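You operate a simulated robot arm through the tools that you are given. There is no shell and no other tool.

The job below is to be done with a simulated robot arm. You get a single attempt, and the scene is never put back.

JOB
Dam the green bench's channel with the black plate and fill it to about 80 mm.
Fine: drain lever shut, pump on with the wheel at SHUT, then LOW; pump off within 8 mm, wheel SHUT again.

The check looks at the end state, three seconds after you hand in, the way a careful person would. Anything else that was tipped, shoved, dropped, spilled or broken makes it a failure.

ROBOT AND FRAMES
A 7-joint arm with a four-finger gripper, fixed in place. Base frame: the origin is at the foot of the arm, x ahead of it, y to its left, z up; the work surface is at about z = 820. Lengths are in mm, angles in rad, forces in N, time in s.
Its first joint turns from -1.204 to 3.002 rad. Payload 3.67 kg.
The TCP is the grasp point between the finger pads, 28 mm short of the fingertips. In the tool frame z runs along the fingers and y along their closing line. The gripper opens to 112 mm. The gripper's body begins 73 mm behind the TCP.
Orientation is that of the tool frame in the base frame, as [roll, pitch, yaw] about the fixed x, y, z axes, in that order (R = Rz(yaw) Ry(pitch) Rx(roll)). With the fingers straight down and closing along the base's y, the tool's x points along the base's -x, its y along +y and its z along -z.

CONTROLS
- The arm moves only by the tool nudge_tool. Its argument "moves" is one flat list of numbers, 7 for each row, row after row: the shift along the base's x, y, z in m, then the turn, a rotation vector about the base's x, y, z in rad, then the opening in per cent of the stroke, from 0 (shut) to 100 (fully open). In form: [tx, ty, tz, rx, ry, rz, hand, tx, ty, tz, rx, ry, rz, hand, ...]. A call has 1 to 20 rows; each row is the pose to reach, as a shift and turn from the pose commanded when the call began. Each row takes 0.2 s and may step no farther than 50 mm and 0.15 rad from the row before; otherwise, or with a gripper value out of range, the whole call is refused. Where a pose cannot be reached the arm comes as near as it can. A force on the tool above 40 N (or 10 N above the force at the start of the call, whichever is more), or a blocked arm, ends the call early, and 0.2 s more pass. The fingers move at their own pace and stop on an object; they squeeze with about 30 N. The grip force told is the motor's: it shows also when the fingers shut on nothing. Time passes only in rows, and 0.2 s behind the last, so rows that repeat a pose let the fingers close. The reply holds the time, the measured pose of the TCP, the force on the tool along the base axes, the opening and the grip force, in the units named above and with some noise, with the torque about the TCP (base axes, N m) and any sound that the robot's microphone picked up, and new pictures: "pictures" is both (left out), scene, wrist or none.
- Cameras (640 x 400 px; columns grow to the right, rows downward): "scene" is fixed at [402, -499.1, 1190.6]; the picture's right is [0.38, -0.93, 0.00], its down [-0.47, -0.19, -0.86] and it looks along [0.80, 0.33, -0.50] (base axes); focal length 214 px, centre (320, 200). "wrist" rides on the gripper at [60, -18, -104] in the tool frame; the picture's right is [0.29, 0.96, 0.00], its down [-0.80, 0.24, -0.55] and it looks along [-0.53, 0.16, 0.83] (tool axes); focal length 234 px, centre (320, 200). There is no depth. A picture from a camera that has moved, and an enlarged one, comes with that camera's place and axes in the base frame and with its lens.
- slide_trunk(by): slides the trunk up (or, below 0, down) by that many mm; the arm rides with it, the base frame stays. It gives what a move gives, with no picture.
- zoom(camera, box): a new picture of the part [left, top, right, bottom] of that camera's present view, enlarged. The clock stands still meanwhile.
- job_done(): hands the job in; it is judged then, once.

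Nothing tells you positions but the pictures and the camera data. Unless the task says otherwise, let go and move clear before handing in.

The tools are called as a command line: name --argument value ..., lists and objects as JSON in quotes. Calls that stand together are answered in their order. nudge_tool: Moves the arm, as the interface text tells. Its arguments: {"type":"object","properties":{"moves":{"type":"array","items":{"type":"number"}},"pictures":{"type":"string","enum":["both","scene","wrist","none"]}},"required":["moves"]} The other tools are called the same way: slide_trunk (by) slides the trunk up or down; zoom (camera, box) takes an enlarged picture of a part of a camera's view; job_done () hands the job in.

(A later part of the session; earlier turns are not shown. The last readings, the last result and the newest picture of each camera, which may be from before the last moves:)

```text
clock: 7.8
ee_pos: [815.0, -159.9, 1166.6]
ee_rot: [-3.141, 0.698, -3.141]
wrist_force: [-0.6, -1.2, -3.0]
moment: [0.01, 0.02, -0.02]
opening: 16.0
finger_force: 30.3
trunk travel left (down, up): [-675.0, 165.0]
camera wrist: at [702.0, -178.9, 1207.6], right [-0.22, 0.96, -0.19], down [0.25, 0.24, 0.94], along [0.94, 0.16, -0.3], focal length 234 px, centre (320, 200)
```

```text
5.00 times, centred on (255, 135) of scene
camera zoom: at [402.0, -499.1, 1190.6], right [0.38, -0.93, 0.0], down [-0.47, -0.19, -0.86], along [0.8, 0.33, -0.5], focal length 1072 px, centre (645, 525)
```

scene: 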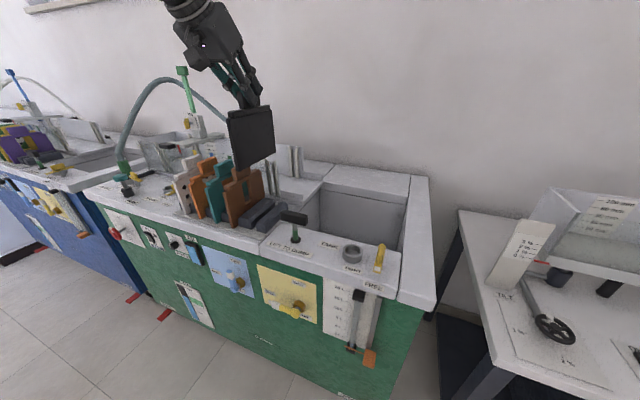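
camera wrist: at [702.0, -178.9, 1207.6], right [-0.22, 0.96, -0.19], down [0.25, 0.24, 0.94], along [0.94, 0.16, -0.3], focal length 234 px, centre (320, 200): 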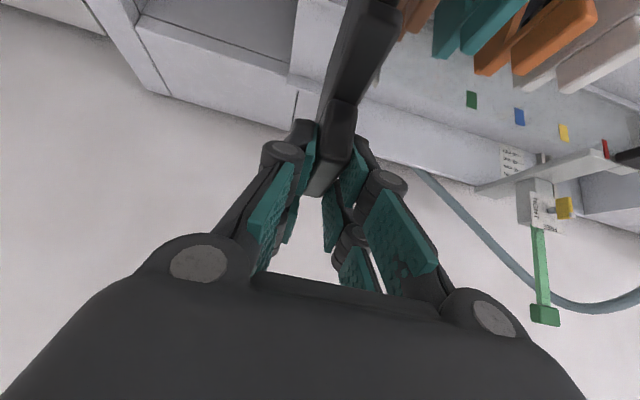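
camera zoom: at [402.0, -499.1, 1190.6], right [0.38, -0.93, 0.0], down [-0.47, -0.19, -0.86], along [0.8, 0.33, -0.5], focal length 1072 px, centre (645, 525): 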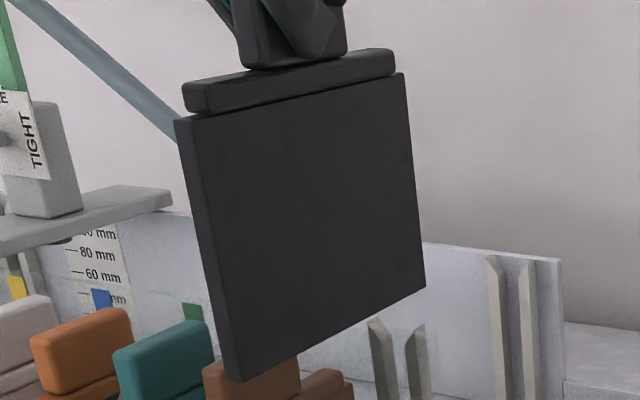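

The slot centre comes out at x ≈ 1014, y ≈ -111, with about 17 mm between ribs and chamfered tops. Next I'll carry the plate over it at height.

nudge_tool --moves '[0.03, 0.008, 0, 0, 0, 0, 0, 0.065, 0.017, 0, 0, 0, 0, 0, 0.1, 0.026, 0, 0, 0, 0, 0, 0.135, 0.035, 0, 0, 0, 0, 0, 0.168, 0.044, 0, 0, 0, 0, 0, 0.187, 0.049, 0, 0, 0, 0, 0, 0.194, 0.05, 0, 0, 0, 0, 0, 0.194, 0.05, 0, 0, 0, 0, 0]' --pictures "both"

zoom --camera "scene" --box '[250, 85, 330, 200]'

zoom --camera "wrist" --box '[240, 0, 420, 140]'

```text
clock: 9.6
ee_pos: [1009.0, -109.6, 1166.5]
ee_rot: [-3.141, 0.7, -3.141]
wrist_force: [0.1, 0.7, -1.8]
moment: [0.02, 0.03, -0.01]
opening: 15.8
finger_force: 30.2
trunk travel left (down, up): [-675.0, 165.0]
camera wrist: at [896.0, -128.4, 1208.2], right [-0.22, 0.96, -0.19], down [0.25, 0.24, 0.94], along [0.94, 0.16, -0.3], focal length 234 px, centre (320, 200)
```

scene: 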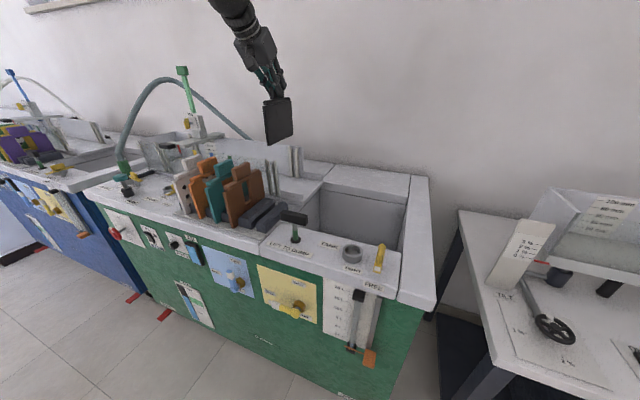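
wrist: 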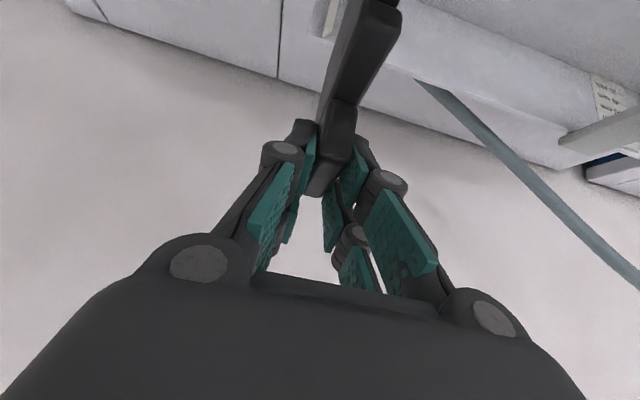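

```text
3.48 times, centred on (290, 142) of scene
camera zoom: at [402.0, -499.1, 1190.6], right [0.38, -0.93, 0.0], down [-0.47, -0.19, -0.86], along [0.8, 0.33, -0.5], focal length 746 px, centre (424, 400)
```

zoom: 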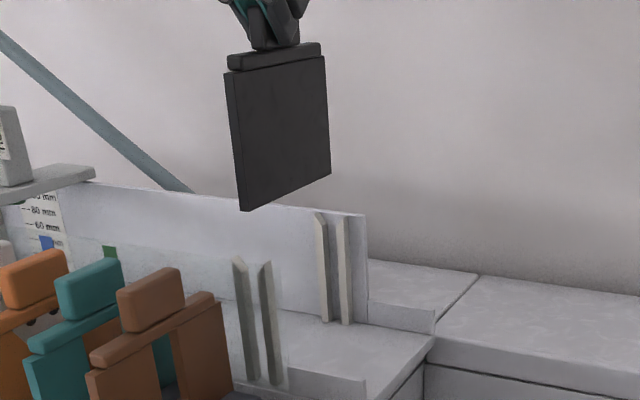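

```text
2.86 times, centred on (330, 70) of wrist
camera zoom: at [896.0, -128.4, 1208.2], right [-0.22, 0.96, -0.19], down [0.25, 0.24, 0.94], along [0.94, 0.16, -0.3], focal length 669 px, centre (291, 571)
```

zoom: 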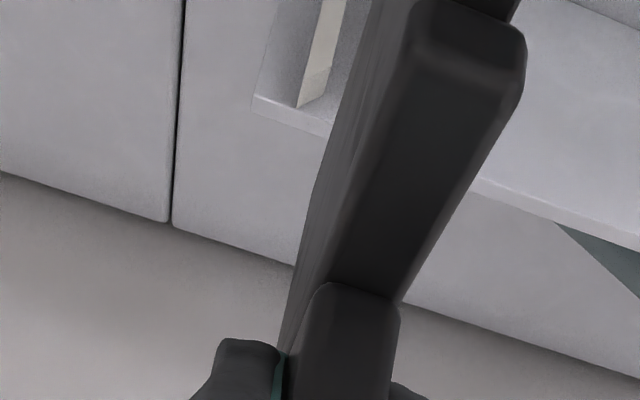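

Reach is fine here. I'll lower to just above the wall tops and check the alignment.

nudge_tool --moves '[0, 0, -0.015, 0, 0, 0, 0, 0, 0, -0.03, 0, 0, 0, 0, 0, 0, -0.03, 0, 0, 0, 0]' --pictures "both"

zoom --camera "scene" --box '[255, 115, 305, 175]'

zoom --camera "scene" --box '[270, 130, 300, 165]'

zoom --camera "wrist" --box '[280, 0, 420, 100]'

```text
clock: 10.4
ee_pos: [1008.6, -110.6, 1136.7]
ee_rot: [3.141, 0.701, 3.14]
wrist_force: [-0.3, -0.6, -2.2]
moment: [0.01, 0.01, 0.02]
opening: 16.0
finger_force: 30.2
trunk travel left (down, up): [-675.0, 165.0]
camera wrist: at [895.7, -128.8, 1178.5], right [-0.22, 0.96, -0.19], down [0.25, 0.24, 0.94], along [0.94, 0.16, -0.29], focal length 234 px, centre (320, 200)
```

scene: 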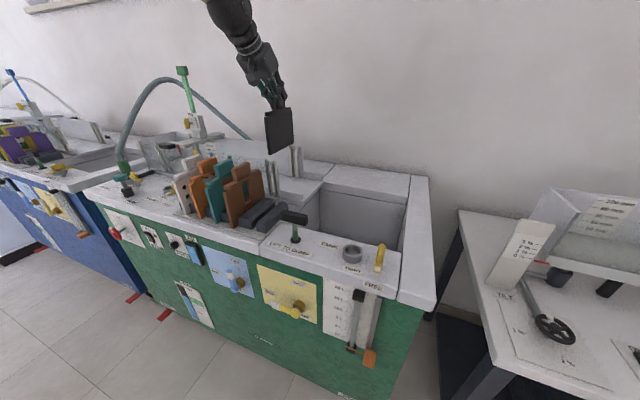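
wrist: 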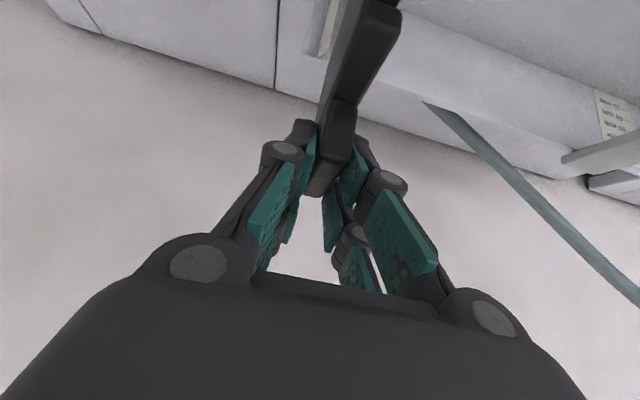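

```text
6.67 times, centred on (280, 145) of scene
camera zoom: at [402.0, -499.1, 1190.6], right [0.38, -0.93, 0.0], down [-0.47, -0.19, -0.86], along [0.8, 0.33, -0.5], focal length 1430 px, centre (587, 567)
```

zoom: 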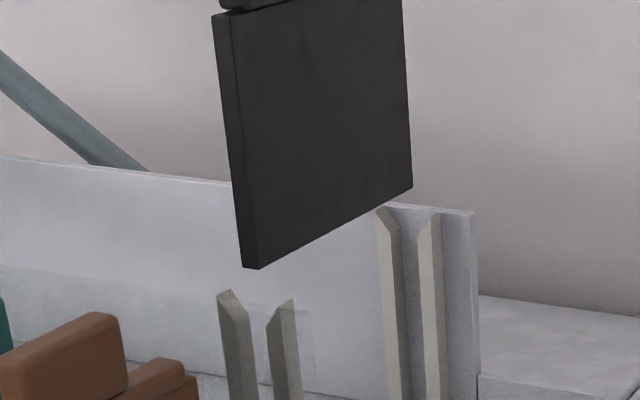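

```text
11.43 times, centred on (285, 148) of scene
camera zoom: at [402.0, -499.1, 1190.6], right [0.38, -0.93, 0.0], down [-0.47, -0.19, -0.86], along [0.8, 0.33, -0.5], focal length 2451 px, centre (720, 800)
```

zoom: 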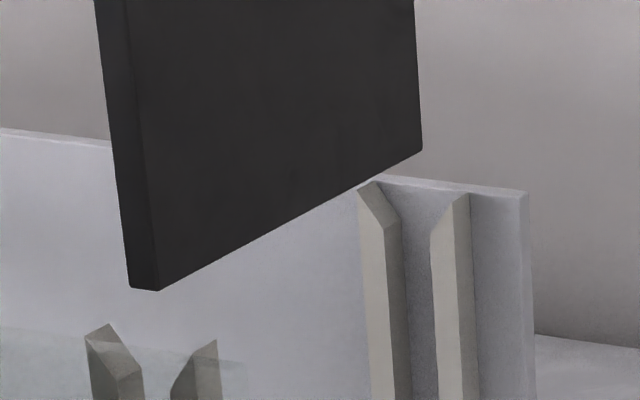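

```text
4.00 times, centred on (350, 50) of wrist
camera zoom: at [895.7, -128.8, 1178.5], right [-0.22, 0.96, -0.19], down [0.25, 0.24, 0.94], along [0.94, 0.16, -0.29], focal length 937 px, centre (200, 800)
```

zoom: 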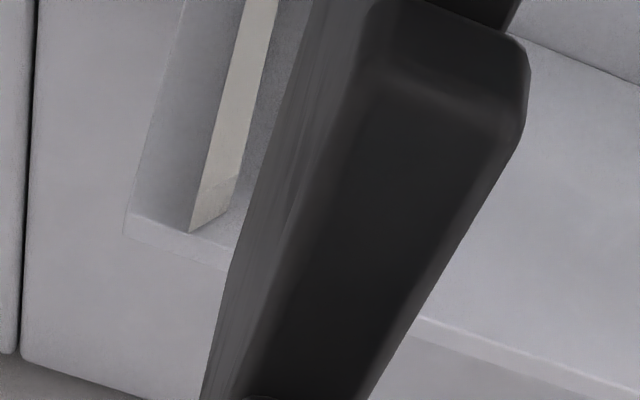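

The plate projects into the middle of both the near and far slots. I'll lower it most of the way.

nudge_tool --moves '[0, 0, -0.012, 0, 0, 0, 0, 0, 0, -0.024, 0, 0, 0, 0, 0, 0, -0.036, 0, 0, 0, 0, 0, 0, -0.05, 0, 0, 0, 0, 0, 0, -0.065, 0, 0, 0, 0, 0, 0, -0.08, 0, 0, 0, 0, 0, 0, -0.095, 0, 0, 0, 0, 0, 0, -0.11, 0, 0, 0, 0, 0, 0, -0.11, 0, 0, 0, 0]' --pictures "both"

zoom --camera "scene" --box '[250, 110, 310, 200]'

zoom --camera "wrist" --box '[260, 0, 440, 140]'

```text
clock: 12.4
ee_pos: [1007.4, -110.8, 1026.5]
ee_rot: [3.141, 0.7, -3.141]
wrist_force: [-1.0, 1.1, -2.6]
moment: [0.0, -0.01, 0.0]
opening: 15.8
finger_force: 29.6
trunk travel left (down, up): [-675.0, 165.0]
camera wrist: at [895.2, -129.1, 1068.5], right [-0.22, 0.96, -0.19], down [0.25, 0.24, 0.94], along [0.94, 0.16, -0.29], focal length 234 px, centre (320, 200)
```

scene: 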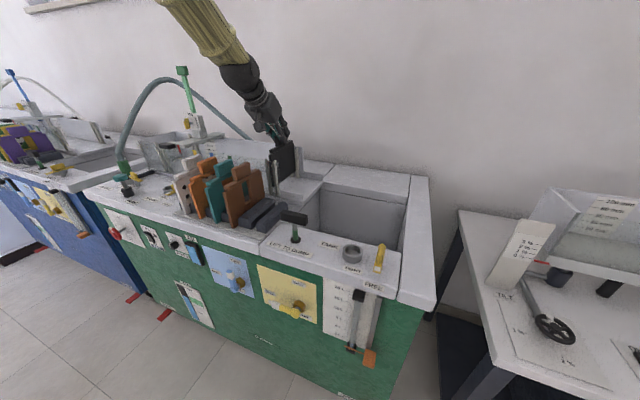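
wrist: 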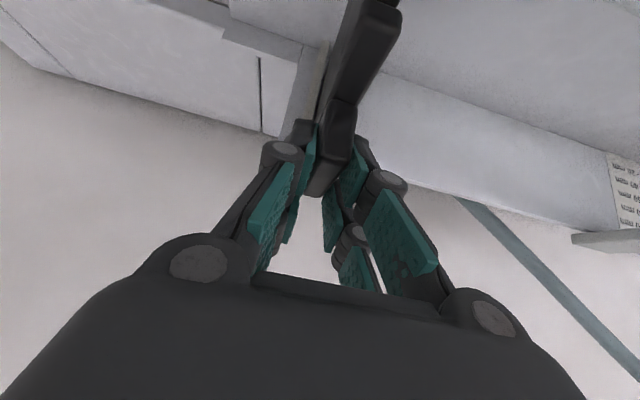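

```text
4.44 times, centred on (280, 155) of scene
camera zoom: at [402.0, -499.1, 1190.6], right [0.38, -0.93, 0.0], down [-0.47, -0.19, -0.86], along [0.8, 0.33, -0.5], focal length 953 px, centre (498, 400)
```

zoom: 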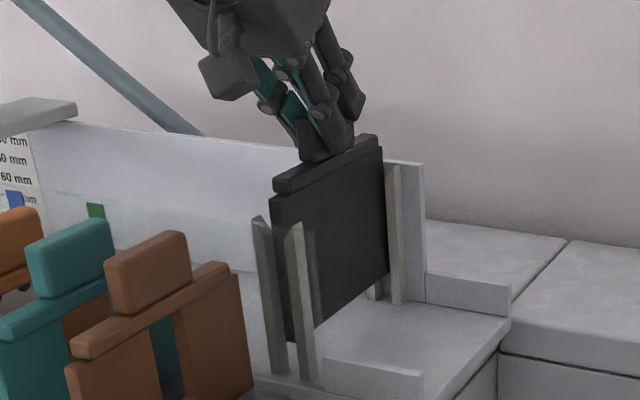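

```text
2.86 times, centred on (350, 70) of wrist
camera zoom: at [895.2, -129.1, 1068.5], right [-0.22, 0.96, -0.19], down [0.25, 0.24, 0.94], along [0.94, 0.16, -0.29], focal length 669 px, centre (234, 571)
```

zoom: 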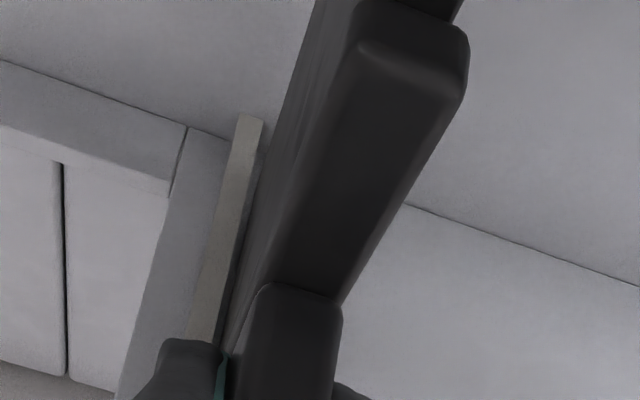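

The plate is inside both slots without contact. I'll finish lowering in small steps until it touches the floor.

nudge_tool --moves '[0, 0, -0.01, 0, 0, 0, 0, 0, 0, -0.018, 0, 0, 0, 0, 0, 0, -0.022, 0, 0, 0, 0, 0, 0, -0.025, 0, 0, 0, 0, 0, 0, -0.027, 0, 0, 0, 0, 0, 0, -0.027, 0, 0, 0, 0]' --pictures "scene"

zoom --camera "scene" --box '[260, 130, 310, 200]'

```text
clock: 13.8
ee_pos: [1008.3, -110.1, 999.5]
ee_rot: [3.14, 0.7, -3.14]
wrist_force: [0.0, 0.1, -2.2]
moment: [0.03, 0.03, 0.0]
opening: 15.8
finger_force: 29.8
trunk travel left (down, up): [-675.0, 165.0]
```

scene: 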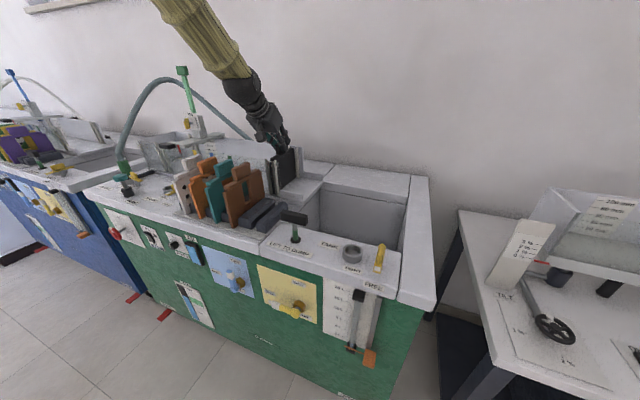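

```text
5.71 times, centred on (285, 165) of scene
camera zoom: at [402.0, -499.1, 1190.6], right [0.38, -0.93, 0.0], down [-0.47, -0.19, -0.86], along [0.8, 0.33, -0.5], focal length 1226 px, centre (520, 400)
```

zoom: 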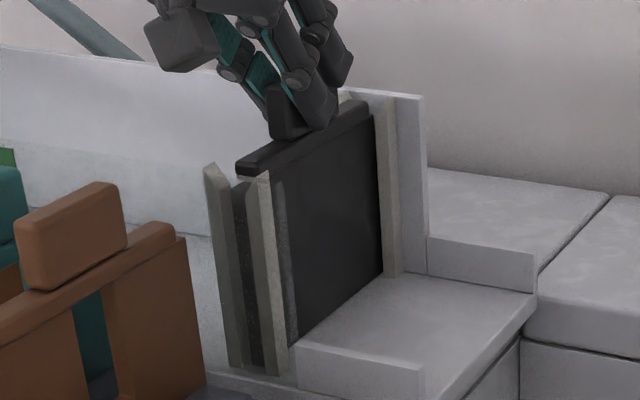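

It's nearly on the floor. I'll continue in 2 mm steps and watch the force.

nudge_tool --moves '[0, 0, -0.002, 0, 0, 0, 0, 0, 0, -0.003, 0, 0, 0, 0, 0, 0, -0.003, 0, 0, 0, 0]' --pictures "none"

zoom --camera "scene" --box '[270, 170, 310, 200]'

```text
clock: 14.6
ee_pos: [1007.7, -109.4, 998.3]
ee_rot: [-3.141, 0.703, -3.141]
wrist_force: [0.4, -0.7, 5.9]
moment: [-0.03, 0.56, 0.01]
opening: 16.0
finger_force: 30.1
trunk travel left (down, up): [-675.0, 165.0]
```

```text
13.33 times, centred on (290, 185) of scene
camera zoom: at [402.0, -499.1, 1190.6], right [0.38, -0.93, 0.0], down [-0.47, -0.19, -0.86], along [0.8, 0.33, -0.5], focal length 2860 px, centre (720, 400)
```

zoom: 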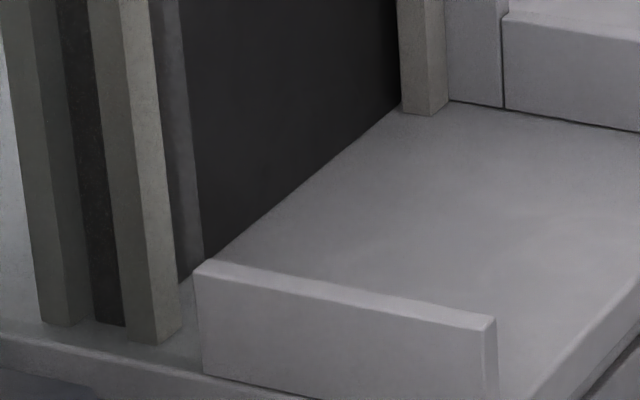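

The plate touches the floor (about 8 N). I'll release it gently.

nudge_tool --moves '[0, 0, 0, 0, 0, 0, 18, 0, 0, 0, 0, 0, 0, 25, 0, 0, 0, 0, 0, 0, 40, 0, 0, 0, 0, 0, 0, 40]' --pictures "both"

zoom --camera "scene" --box '[260, 130, 310, 200]'

zoom --camera "wrist" --box '[240, 0, 440, 220]'

```text
clock: 15.6
ee_pos: [1007.9, -109.4, 998.5]
ee_rot: [3.141, 0.699, -3.141]
wrist_force: [0.9, 0.0, 0.8]
moment: [-0.01, 0.01, 0.01]
opening: 44.9
finger_force: 0.2
trunk travel left (down, up): [-675.0, 165.0]
camera wrist: at [895.4, -128.7, 1038.8], right [-0.22, 0.96, -0.19], down [0.25, 0.24, 0.94], along [0.94, 0.16, -0.29], focal length 234 px, centre (320, 200)
```

scene: 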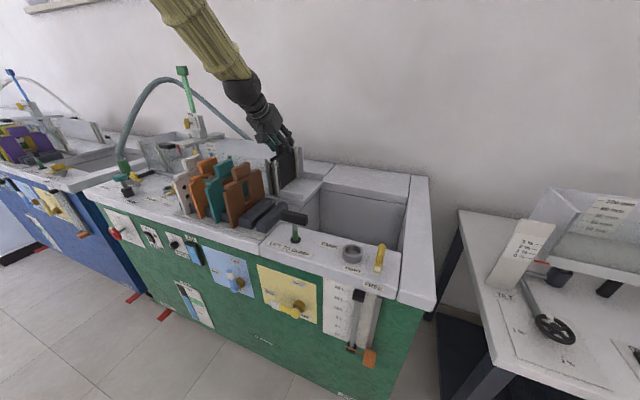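
wrist: 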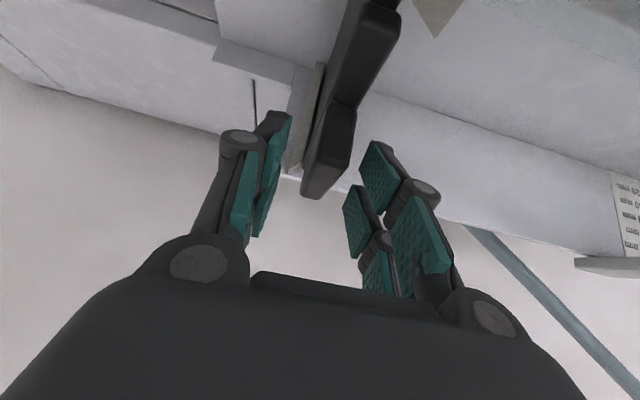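

```text
5.71 times, centred on (285, 165) of scene
camera zoom: at [402.0, -499.1, 1190.6], right [0.38, -0.93, 0.0], down [-0.47, -0.19, -0.86], along [0.8, 0.33, -0.5], focal length 1226 px, centre (520, 400)
```

zoom: 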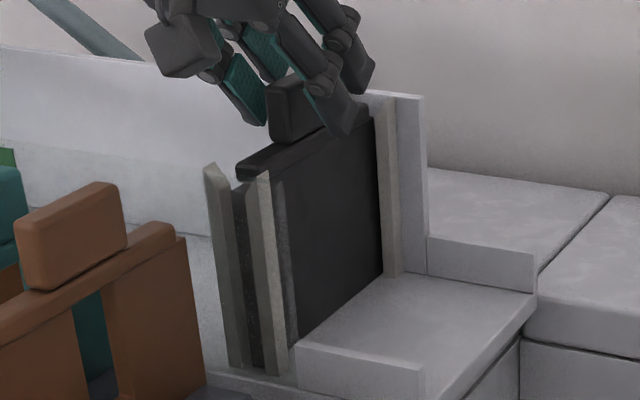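

```text
1.82 times, centred on (340, 110) of wrist
camera zoom: at [895.4, -128.7, 1038.8], right [-0.22, 0.96, -0.19], down [0.25, 0.24, 0.94], along [0.94, 0.16, -0.29], focal length 426 px, centre (284, 364)
```

zoom: 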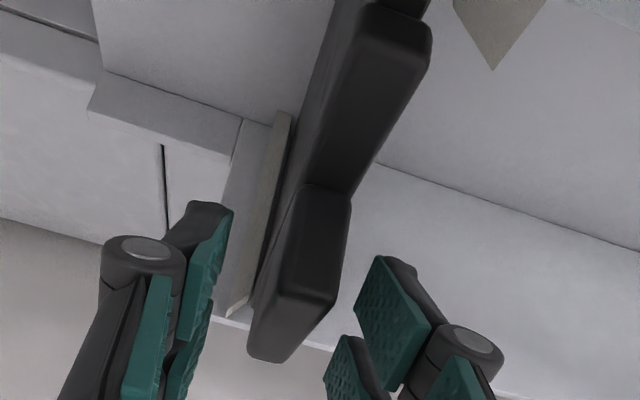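

Released. I'll verify the seating, then retreat upward.

zoom --camera "scene" --box '[272, 175, 292, 200]'

nudge_tool --moves '[-0.01, 0, 0.02, 0, 0, 0, 40, -0.02, 0, 0.05, 0, 0, 0, 40, -0.03, 0, 0.09, 0, 0, 0, 40, -0.04, 0, 0.13, 0, 0, 0, 40, -0.06, 0, 0.17, 0, 0, 0, 40, -0.09, 0, 0.2, 0, 0, 0, 40]' --pictures "both"

zoom --camera "scene" --box '[260, 130, 310, 200]'

```text
16.00 times, centred on (282, 188) of scene
camera zoom: at [402.0, -499.1, 1190.6], right [0.38, -0.93, 0.0], down [-0.47, -0.19, -0.86], along [0.8, 0.33, -0.5], focal length 3432 px, centre (928, 400)
```

zoom: 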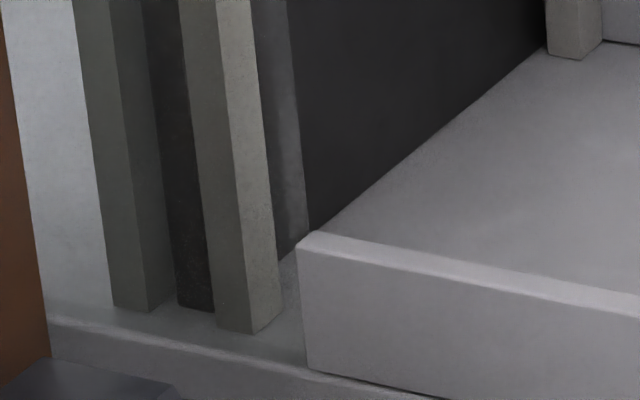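

```text
clock: 17.0
ee_pos: [915.2, -109.5, 1199.7]
ee_rot: [3.141, 0.701, 3.141]
wrist_force: [0.4, 0.3, -0.5]
moment: [0.0, -0.02, -0.02]
opening: 45.0
finger_force: 0.1
trunk travel left (down, up): [-675.0, 165.0]
camera wrist: at [802.7, -128.6, 1240.3], right [-0.22, 0.96, -0.19], down [0.25, 0.24, 0.94], along [0.94, 0.16, -0.29], focal length 234 px, centre (320, 200)
```

scene: 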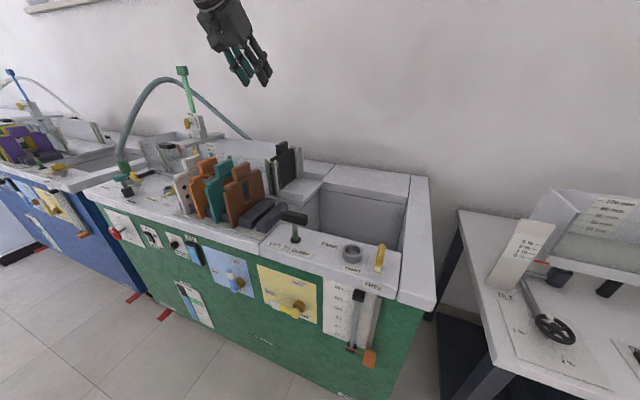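
wrist: 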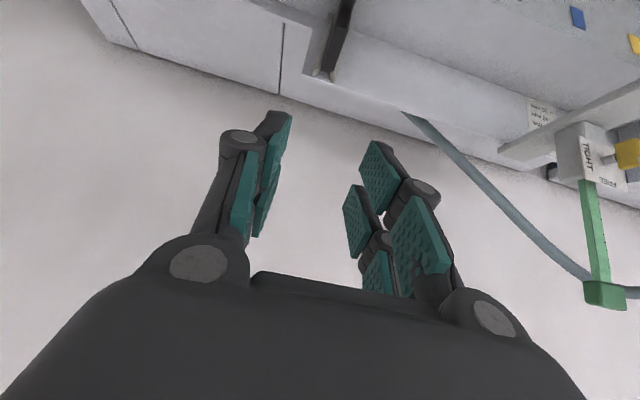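

```text
5.71 times, centred on (285, 165) of scene
camera zoom: at [402.0, -499.1, 1190.6], right [0.38, -0.93, 0.0], down [-0.47, -0.19, -0.86], along [0.8, 0.33, -0.5], focal length 1226 px, centre (520, 400)
```

zoom: 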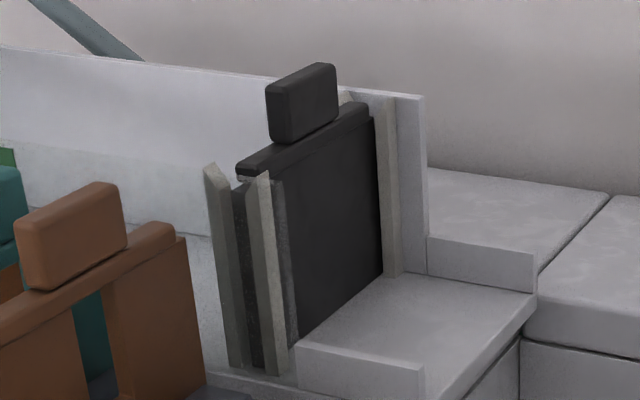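

The black plate is seated on the floor in its slot. Next I'll pull back in front of the bench and turn the tool to point forward, toward the front panel.

nudge_tool --moves '[-0.038, 0, 0, 0, -0.109, 0, 40, -0.076, 0, 0, 0, -0.218, 0, 30, -0.114, 0, 0, 0, -0.327, 0, 20, -0.152, 0, 0, 0, -0.436, 0, 10, -0.19, 0, 0, 0, -0.545, 0, 0, -0.228, 0, 0, 0, -0.654, 0, 0, -0.266, 0, 0, 0, -0.763, 0, 0, -0.305, 0, 0, 0, -0.87, 0, 0, -0.305, 0, 0, 0, -0.87, 0, 0]' --pictures "both"

```text
clock: 19.0
ee_pos: [653.4, -106.6, 1214.1]
ee_rot: [1.281, 1.501, 1.259]
wrist_force: [-0.5, -0.5, 0.1]
moment: [-0.02, 0.01, 0.03]
opening: 0.0
finger_force: 30.7
out of reach, approached as far as the arm can: row 7, 8, 9
trunk travel left (down, up): [-675.0, 165.0]
camera wrist: at [550.3, -119.9, 1151.3], right [0.03, 0.97, -0.22], down [-0.57, 0.2, 0.8], along [0.82, 0.1, 0.56], focal length 234 px, centre (320, 200)
```

scene: 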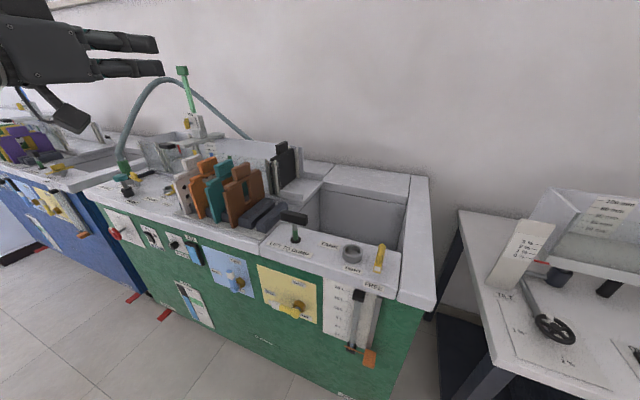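
wrist: 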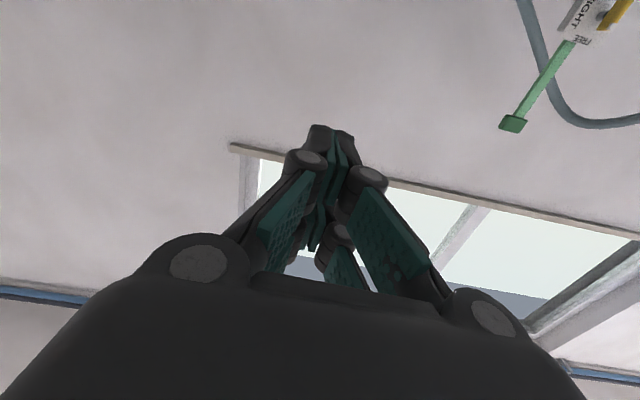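

Pointing forward this close sits at the edge of the arm's range. I'll slide the trunk down so the arm is at a better height for the front panel.

slide_trunk --by -250

```text
clock: 21.6
ee_pos: [654.5, -111.3, 957.5]
ee_rot: [1.459, 1.506, 1.431]
wrist_force: [0.2, 0.5, -0.2]
moment: [0.04, 0.02, 0.03]
opening: 0.4
finger_force: 30.0
trunk travel left (down, up): [-425.0, 415.0]
```

nudge_tool --moves '[0, 0.03, -0.02, 0, 0, 0, 0, 0, 0.06, -0.04, 0, 0, 0, 0]' --pictures "both"

```text
clock: 22.4
ee_pos: [660.6, -62.0, 940.0]
ee_rot: [1.381, 1.449, 1.324]
wrist_force: [-0.5, -0.6, -0.7]
moment: [-0.01, 0.02, 0.05]
opening: 0.0
finger_force: 29.9
trunk travel left (down, up): [-425.0, 415.0]
stopped in row 2: the arm was blocked; the commanded pose is now the measured one
camera wrist: at [558.2, -68.3, 876.5], right [0.06, 0.98, -0.17], down [-0.56, 0.18, 0.81], along [0.82, 0.05, 0.56], focal length 234 px, centre (320, 200)
```

scene: 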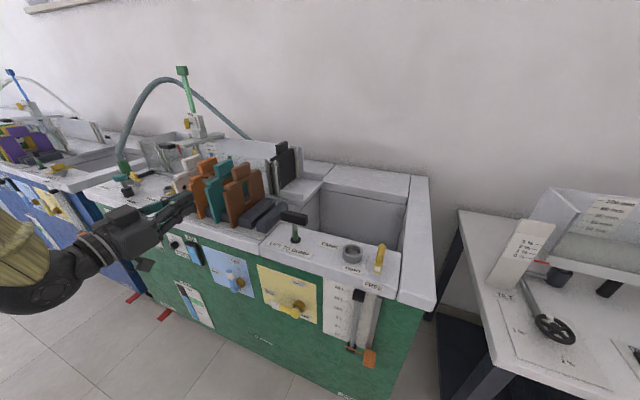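
wrist: 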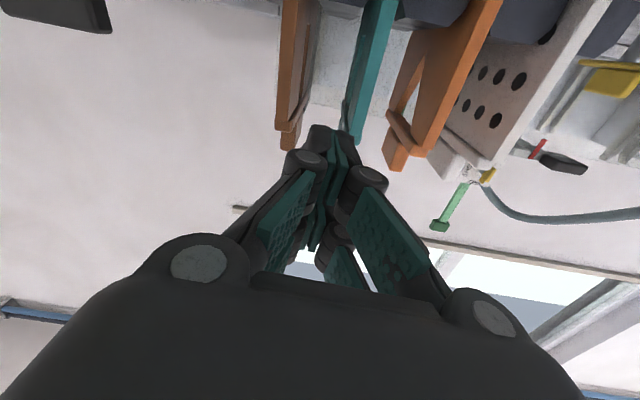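

The arm was blocked near its folded limit. I'll relax the tilt slightly and swing toward +y, where the arm has more room.

nudge_tool --moves '[0.01, 0, 0, 0, 0.1, 0, 0, 0.01, 0.02, 0, 0, 0.2, 0, 0, 0.01, 0.06, 0, 0, 0.25, 0, 0, 0.01, 0.1, 0, 0, 0.25, 0, 0, 0.01, 0.14, 0, 0, 0.25, 0, 0, 0.01, 0.18, 0, 0, 0.25, 0, 0, 0.01, 0.22, 0, 0, 0.25, 0, 0, 0.01, 0.26, 0, 0, 0.25, 0, 0]' --pictures "both"

```text
clock: 24.4
ee_pos: [691.0, 172.8, 990.6]
ee_rot: [2.382, 1.259, 2.28]
wrist_force: [0.1, -0.1, 0.3]
moment: [0.03, 0.0, 0.02]
opening: 0.0
finger_force: 29.9
trunk travel left (down, up): [-425.0, 415.0]
stopped in row 8: the arm was blocked; the commanded pose is now the measured one
camera wrist: at [575.5, 175.4, 955.0], right [0.06, 1.0, -0.07], down [-0.35, 0.09, 0.93], along [0.94, -0.03, 0.35], focal length 234 px, centre (320, 200)
```

scene: 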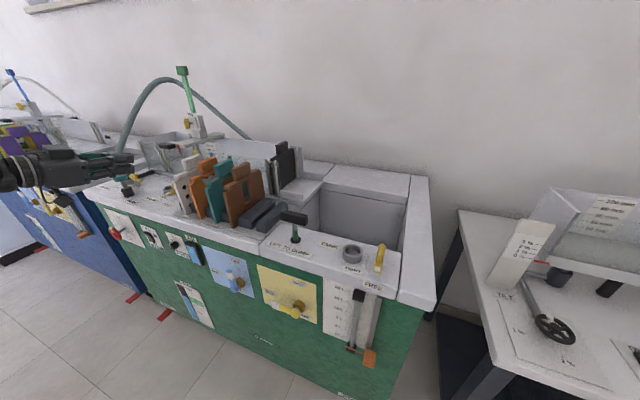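
wrist: 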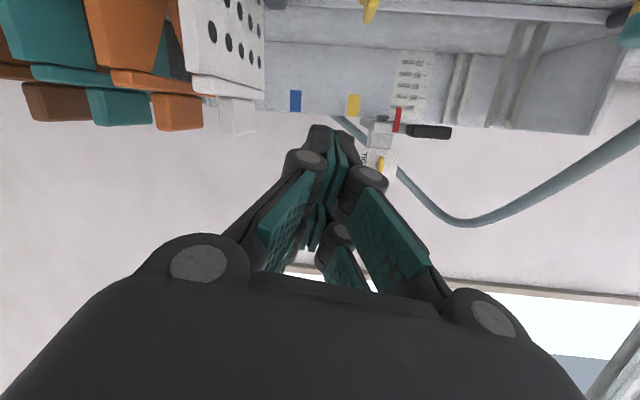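

Pointing forward at this height makes the arm fold too tightly. The upper trunk position gave comfortable poses, so I'll raise the trunk again and work downward from above.

slide_trunk --by 250

```text
clock: 27.0
ee_pos: [691.4, 172.2, 1241.4]
ee_rot: [2.387, 1.256, 2.285]
wrist_force: [1.4, -0.7, -0.1]
moment: [-0.03, -0.02, 0.02]
opening: 0.0
finger_force: 29.6
trunk travel left (down, up): [-675.0, 165.0]
```

nudge_tool --moves '[-0.01, 0.015, -0.02, -0.0332, 0.1297, 0.0381, 0, -0.02, 0.03, -0.05, -0.0664, 0.2594, 0.0762, 0, -0.03, 0.045, -0.08, -0.0996, 0.3892, 0.1142, 0, -0.04, 0.06, -0.11, -0.1328, 0.5189, 0.1523, 0, -0.05, 0.08, -0.14, -0.166, 0.6486, 0.1904, 0, -0.05, 0.08, -0.14, -0.166, 0.6486, 0.1904, 0]' --pictures "both"

```text
clock: 28.4
ee_pos: [638.3, 254.2, 1099.8]
ee_rot: [-3.136, 0.702, -3.134]
wrist_force: [0.0, 0.5, 0.0]
moment: [0.01, -0.05, 0.03]
opening: 0.1
finger_force: 29.6
trunk travel left (down, up): [-675.0, 165.0]
camera wrist: at [525.8, 234.3, 1140.9], right [-0.23, 0.96, -0.19], down [0.25, 0.24, 0.94], along [0.94, 0.16, -0.29], focal length 234 px, centre (320, 200)
```

scene: 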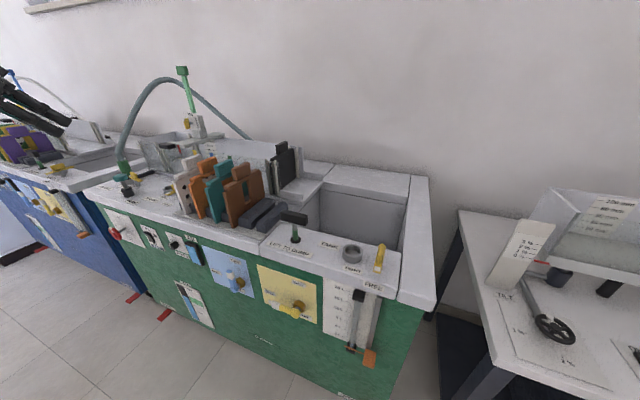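
wrist: 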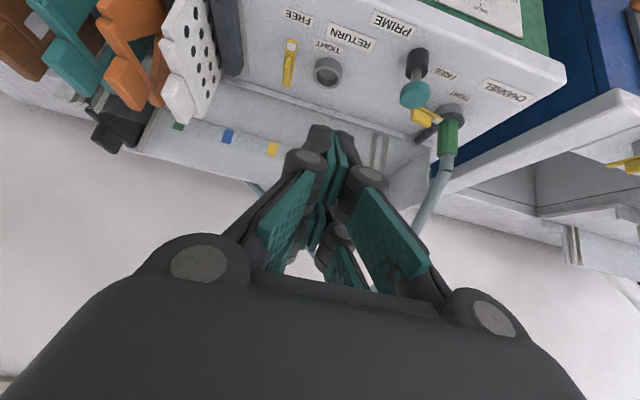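

Good posture. I'll go down in front of the bench to view the wheel and pump switch closely.

nudge_tool --moves '[-0.015, 0.016, -0.035, 0, 0, 0, 0, -0.03, 0.032, -0.07, 0, 0, 0, 0, -0.04, 0.048, -0.11, 0, 0, 0, 0, -0.05, 0.064, -0.15, 0, 0, 0, 0, -0.058, 0.08, -0.19, 0, 0, 0, 0, -0.058, 0.096, -0.23, 0, 0, 0, 0, -0.058, 0.112, -0.27, 0, 0, 0, 0, -0.058, 0.126, -0.3, 0, 0, 0, 0, -0.058, 0.126, -0.3, 0, 0, 0, 0]' --pictures "both"

```text
clock: 30.4
ee_pos: [583.0, 379.9, 799.3]
ee_rot: [-3.136, 0.701, -3.133]
wrist_force: [0.2, -0.2, 1.3]
moment: [-0.05, 0.02, -0.01]
opening: 0.1
finger_force: 29.1
trunk travel left (down, up): [-675.0, 165.0]
camera wrist: at [469.2, 361.4, 840.2], right [-0.23, 0.96, -0.19], down [0.25, 0.25, 0.94], along [0.94, 0.16, -0.29], focal length 234 px, centre (320, 200)
```

scene: 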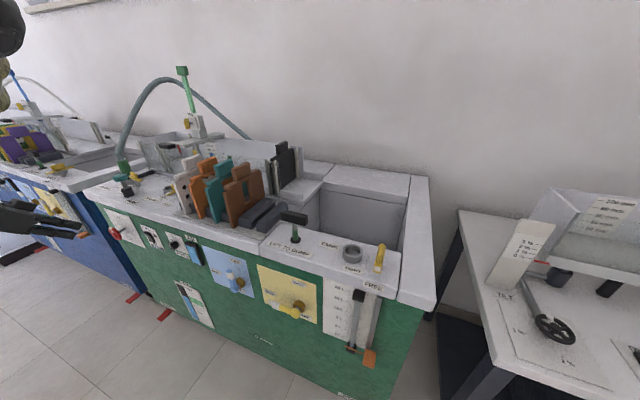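
wrist: 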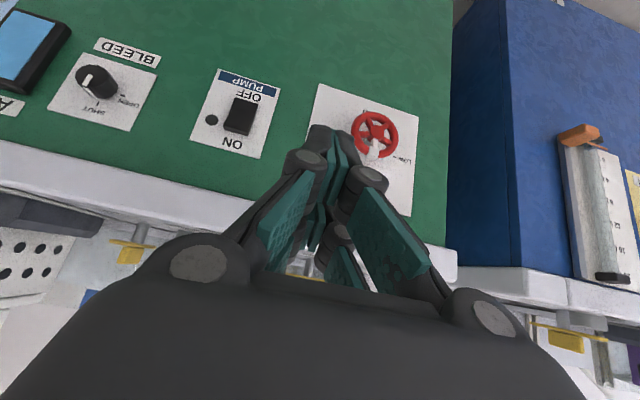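

I can see the wheel, pump switch and bleed now, upside-down in this view. I'll enlarge them.

zoom --camera "wrist" --box '[300, 70, 440, 220]'

zoom --camera "wrist" --box '[180, 50, 300, 170]'

zoom --camera "wrist" --box '[0, 0, 180, 140]'

```text
2.67 times, centred on (370, 145) of wrist
camera zoom: at [469.2, 361.4, 840.2], right [-0.23, 0.96, -0.19], down [0.25, 0.25, 0.94], along [0.94, 0.16, -0.29], focal length 624 px, centre (187, 347)
```

zoom: 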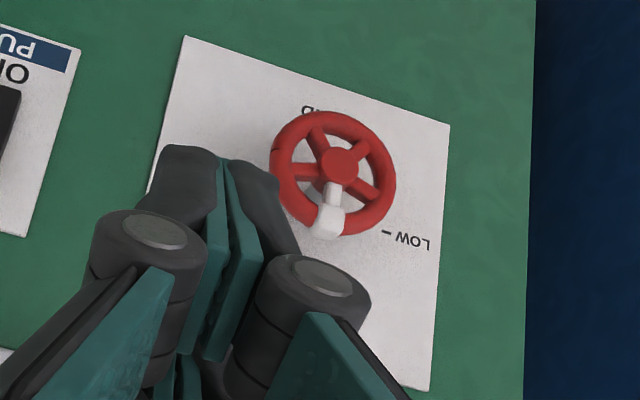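

```text
3.33 times, centred on (240, 110) of wrist
camera zoom: at [469.2, 361.4, 840.2], right [-0.23, 0.96, -0.19], down [0.25, 0.25, 0.94], along [0.94, 0.16, -0.29], focal length 781 px, centre (587, 500)
```

zoom: 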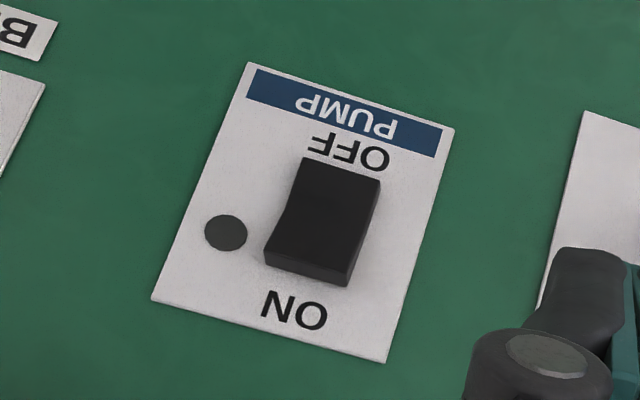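

```text
2.86 times, centred on (90, 70) of wrist
camera zoom: at [469.2, 361.4, 840.2], right [-0.23, 0.96, -0.19], down [0.25, 0.25, 0.94], along [0.94, 0.16, -0.29], focal length 669 px, centre (977, 571)
```

zoom: 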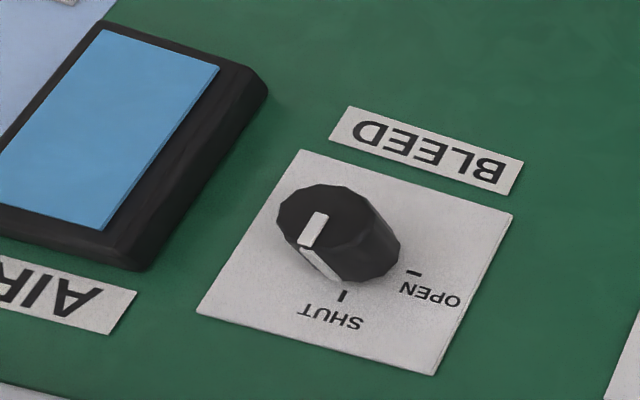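

The wheel's white pointer faces straight up (SHUT), bleed is SHUT and the pump is OFF. The panel surface is at x ≈ 730; the wheel hub is at about (693, 450, 676) and the rocker centre at y 293, z 686. I'll try the forward-pointing pose here, lower than the shoulder.

nudge_tool --moves '[0.0, 0.01, -0.016, 0, -0.12, 0, 0, 0.0, 0.02, -0.032, 0, -0.24, 0, 0, 0.0, 0.03, -0.048, 0, -0.36, 0, 0, 0.0, 0.04, -0.064, 0, -0.48, 0, 0, 0.0, 0.05, -0.08, 0, -0.6, 0, 0, 0.0, 0.06, -0.096, 0, -0.72, 0, 0, 0.0, 0.07, -0.11, 0, -0.82, 0, 0, 0.0, 0.07, -0.11, 0, -0.87, 0, 0, 0.0, 0.07, -0.11, 0, -0.87, 0, 0]' --pictures "both"

```text
clock: 32.6
ee_pos: [635.3, 401.8, 686.0]
ee_rot: [-0.84, 1.514, -0.893]
wrist_force: [0.2, 0.4, 0.4]
moment: [0.02, 0.0, -0.02]
opening: 0.2
finger_force: 30.1
trunk travel left (down, up): [-675.0, 165.0]
stopped in row 9: the arm was blocked; the commanded pose is now the measured one
camera wrist: at [533.1, 385.8, 623.2], right [0.06, 0.94, -0.33], down [-0.57, 0.3, 0.77], along [0.82, 0.14, 0.55], focal length 234 px, centre (320, 200)
```

scene: 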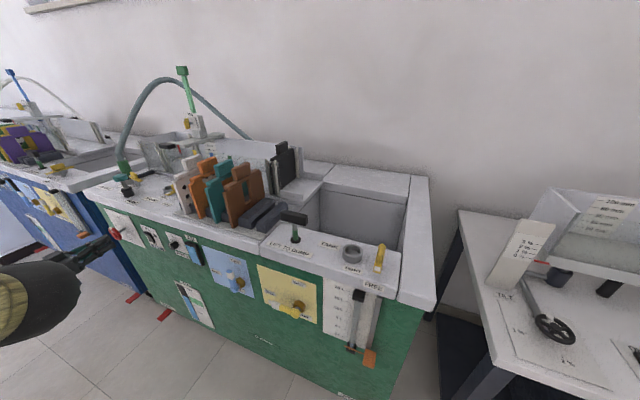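
wrist: 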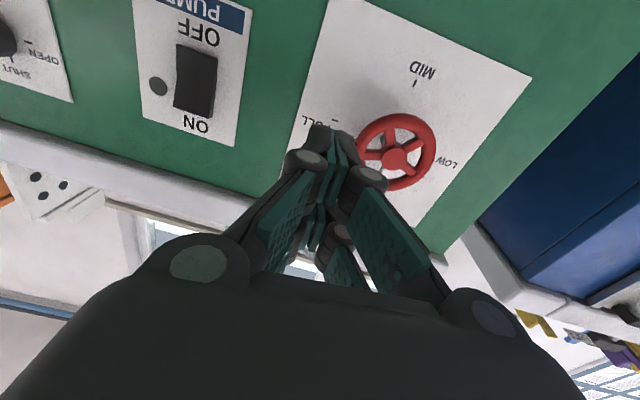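

Forward orientation is achieved here at (635, 402, 686). I'll test moving in this orientation, out toward the wheel.

nudge_tool --moves '[0.01, 0.0, 0, 0, 0, 0, 0, 0.015, 0.015, 0, 0, 0, 0, 0, 0.02, 0.03, -0.004, 0, 0, 0, 0, 0.02, 0.045, -0.008, 0, 0, 0, 0]' --pictures "wrist"

```text
clock: 33.4
ee_pos: [704.1, 374.8, 673.9]
ee_rot: [-0.856, 1.471, -0.967]
wrist_force: [-50.3, -6.9, 9.9]
moment: [-0.12, 0.93, -0.07]
opening: 0.0
finger_force: 35.6
out of reach, approached as far as the arm can: row 4
trunk travel left (down, up): [-675.0, 165.0]
stopped in row 4: the force on the tool passed its limit at 133 N (the readings are from after the stop); the commanded pose is now the measured one
camera wrist: at [601.9, 362.0, 609.6], right [0.12, 0.93, -0.36], down [-0.57, 0.36, 0.74], along [0.81, 0.11, 0.57], focal length 234 px, centre (320, 200)
```

wrist: 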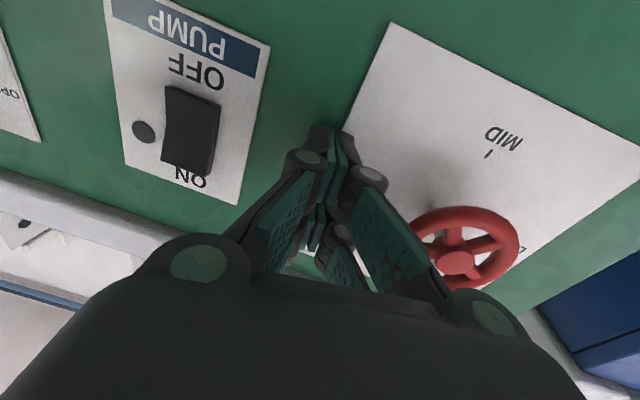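

The arm lurched and its fingertips pressed the bare panel between the two plates. I'll back off at once and return to the comfortable downward tilt.

nudge_tool --moves '[-0.03, 0, 0.015, 0, 0.13, 0, 0, -0.06, 0, 0.03, 0, 0.26, 0, 0, -0.085, 0, 0.045, 0, 0.39, 0, 0, -0.1, 0, 0.06, 0, 0.52, 0, 0, -0.11, 0, 0.075, 0, 0.65, 0, 0]' --pictures "both"

```text
clock: 34.6
ee_pos: [596.5, 376.2, 750.2]
ee_rot: [-2.917, 0.97, -2.999]
wrist_force: [0.4, -0.5, -0.4]
moment: [-0.01, -0.01, 0.0]
opening: 0.1
finger_force: 35.7
trunk travel left (down, up): [-675.0, 165.0]
camera wrist: at [474.8, 363.7, 760.3], right [-0.12, 0.93, -0.36], down [0.0, 0.36, 0.93], along [0.99, 0.11, -0.04], focal length 234 px, centre (320, 200)
```

scene: 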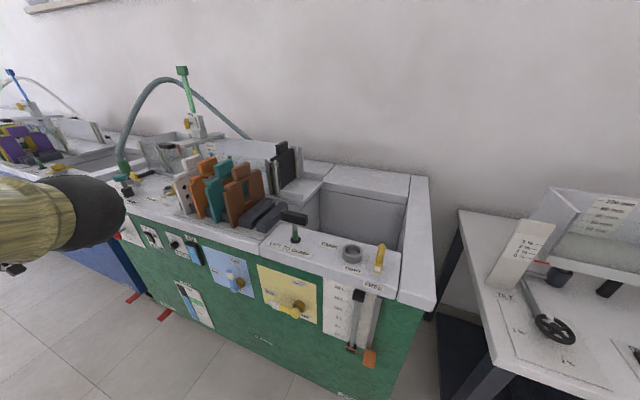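
wrist: 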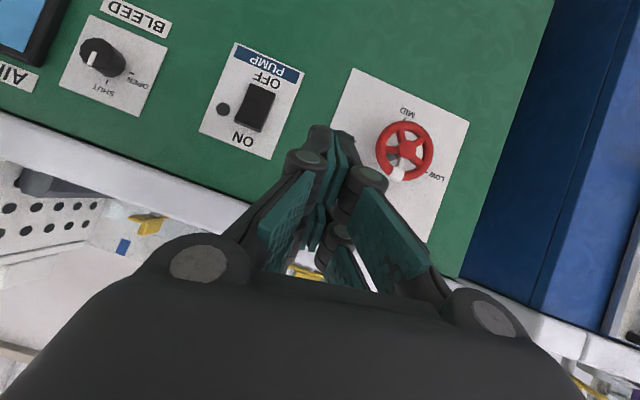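

Back in a comfortable pose with nothing disturbed: the pointer is still up. I'll straighten the tool, raise, and travel to the drain lever side.

nudge_tool --moves '[0.0, -0.01, 0.04, 0.064, 0.04, 0.019, 0, 0.01, -0.02, 0.08, 0.128, 0.08, 0.038, 0, 0.02, -0.04, 0.12, 0.128, 0.12, 0.038, 0, 0.03, -0.06, 0.16, 0.128, 0.2, 0.038, 0, 0.04, -0.09, 0.195, 0.128, 0.27, 0.038, 0, 0.05, -0.12, 0.23, 0.128, 0.27, 0.038, 0, 0.06, -0.15, 0.26, 0.128, 0.27, 0.038, 0, 0.07, -0.19, 0.28, 0.128, 0.27, 0.038, 0]' --pictures "both"

```text
clock: 36.4
ee_pos: [661.5, 183.3, 1029.9]
ee_rot: [-3.139, 0.711, -3.127]
wrist_force: [-0.6, -0.8, 0.1]
moment: [0.02, -0.01, 0.05]
opening: 0.0
finger_force: 35.3
trunk travel left (down, up): [-675.0, 165.0]
camera wrist: at [550.2, 164.3, 1069.7], right [-0.23, 0.95, -0.19], down [0.24, 0.24, 0.94], along [0.94, 0.17, -0.29], focal length 234 px, centre (320, 200)
```

scene: 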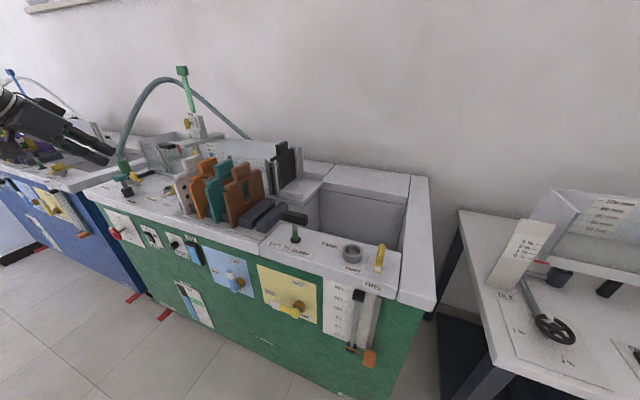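
wrist: 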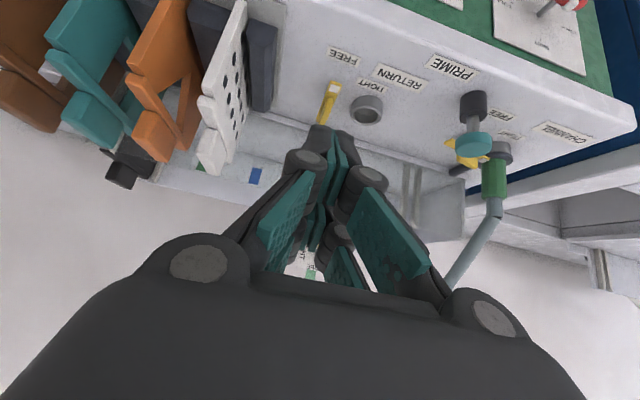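

Orientation is straight again at a 0.71 rad tilt. Now across to the drain side at safe height.

nudge_tool --moves '[0.0, -0.045, 0.01, 0, 0, 0, 0, 0.0, -0.09, 0.02, 0, 0, 0, 0, 0.0, -0.135, 0.03, 0, 0, 0, 0, 0.0, -0.18, 0.03, 0, 0, 0, 0, 0.0, -0.225, 0.03, 0, 0, 0, 0, 0.0, -0.27, 0.03, 0, 0, 0, 0, 0.0, -0.315, 0.03, 0, 0, 0, 0, 0.0, -0.36, 0.03, 0, 0, 0, 0, 0.0, -0.4, 0.03, 0, 0, 0, 0, 0.0, -0.433, 0.03, 0, 0, 0, 0]' --pictures "both"

```text
clock: 38.6
ee_pos: [663.9, -249.1, 1058.2]
ee_rot: [-3.14, 0.711, -3.13]
wrist_force: [-0.7, 0.4, 0.4]
moment: [0.02, -0.03, 0.06]
opening: 0.1
finger_force: 36.0
trunk travel left (down, up): [-675.0, 165.0]
camera wrist: at [551.6, -269.4, 1099.8], right [-0.23, 0.95, -0.19], down [0.24, 0.24, 0.94], along [0.94, 0.17, -0.29], focal length 234 px, centre (320, 200)
```

scene: 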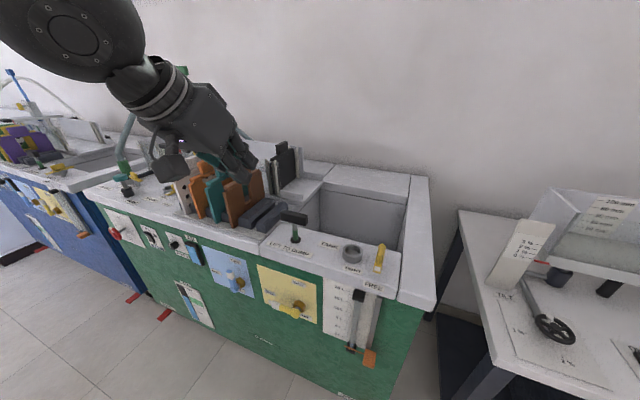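
wrist: 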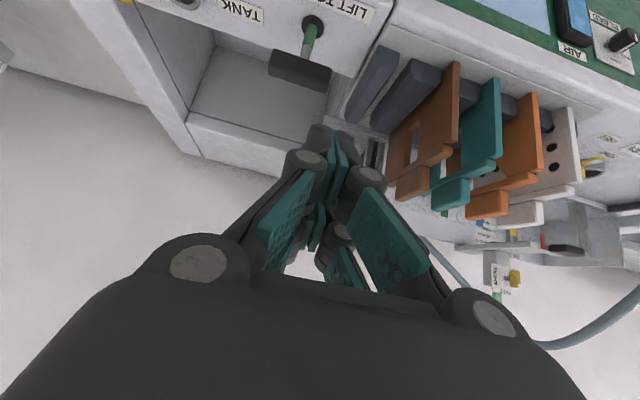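

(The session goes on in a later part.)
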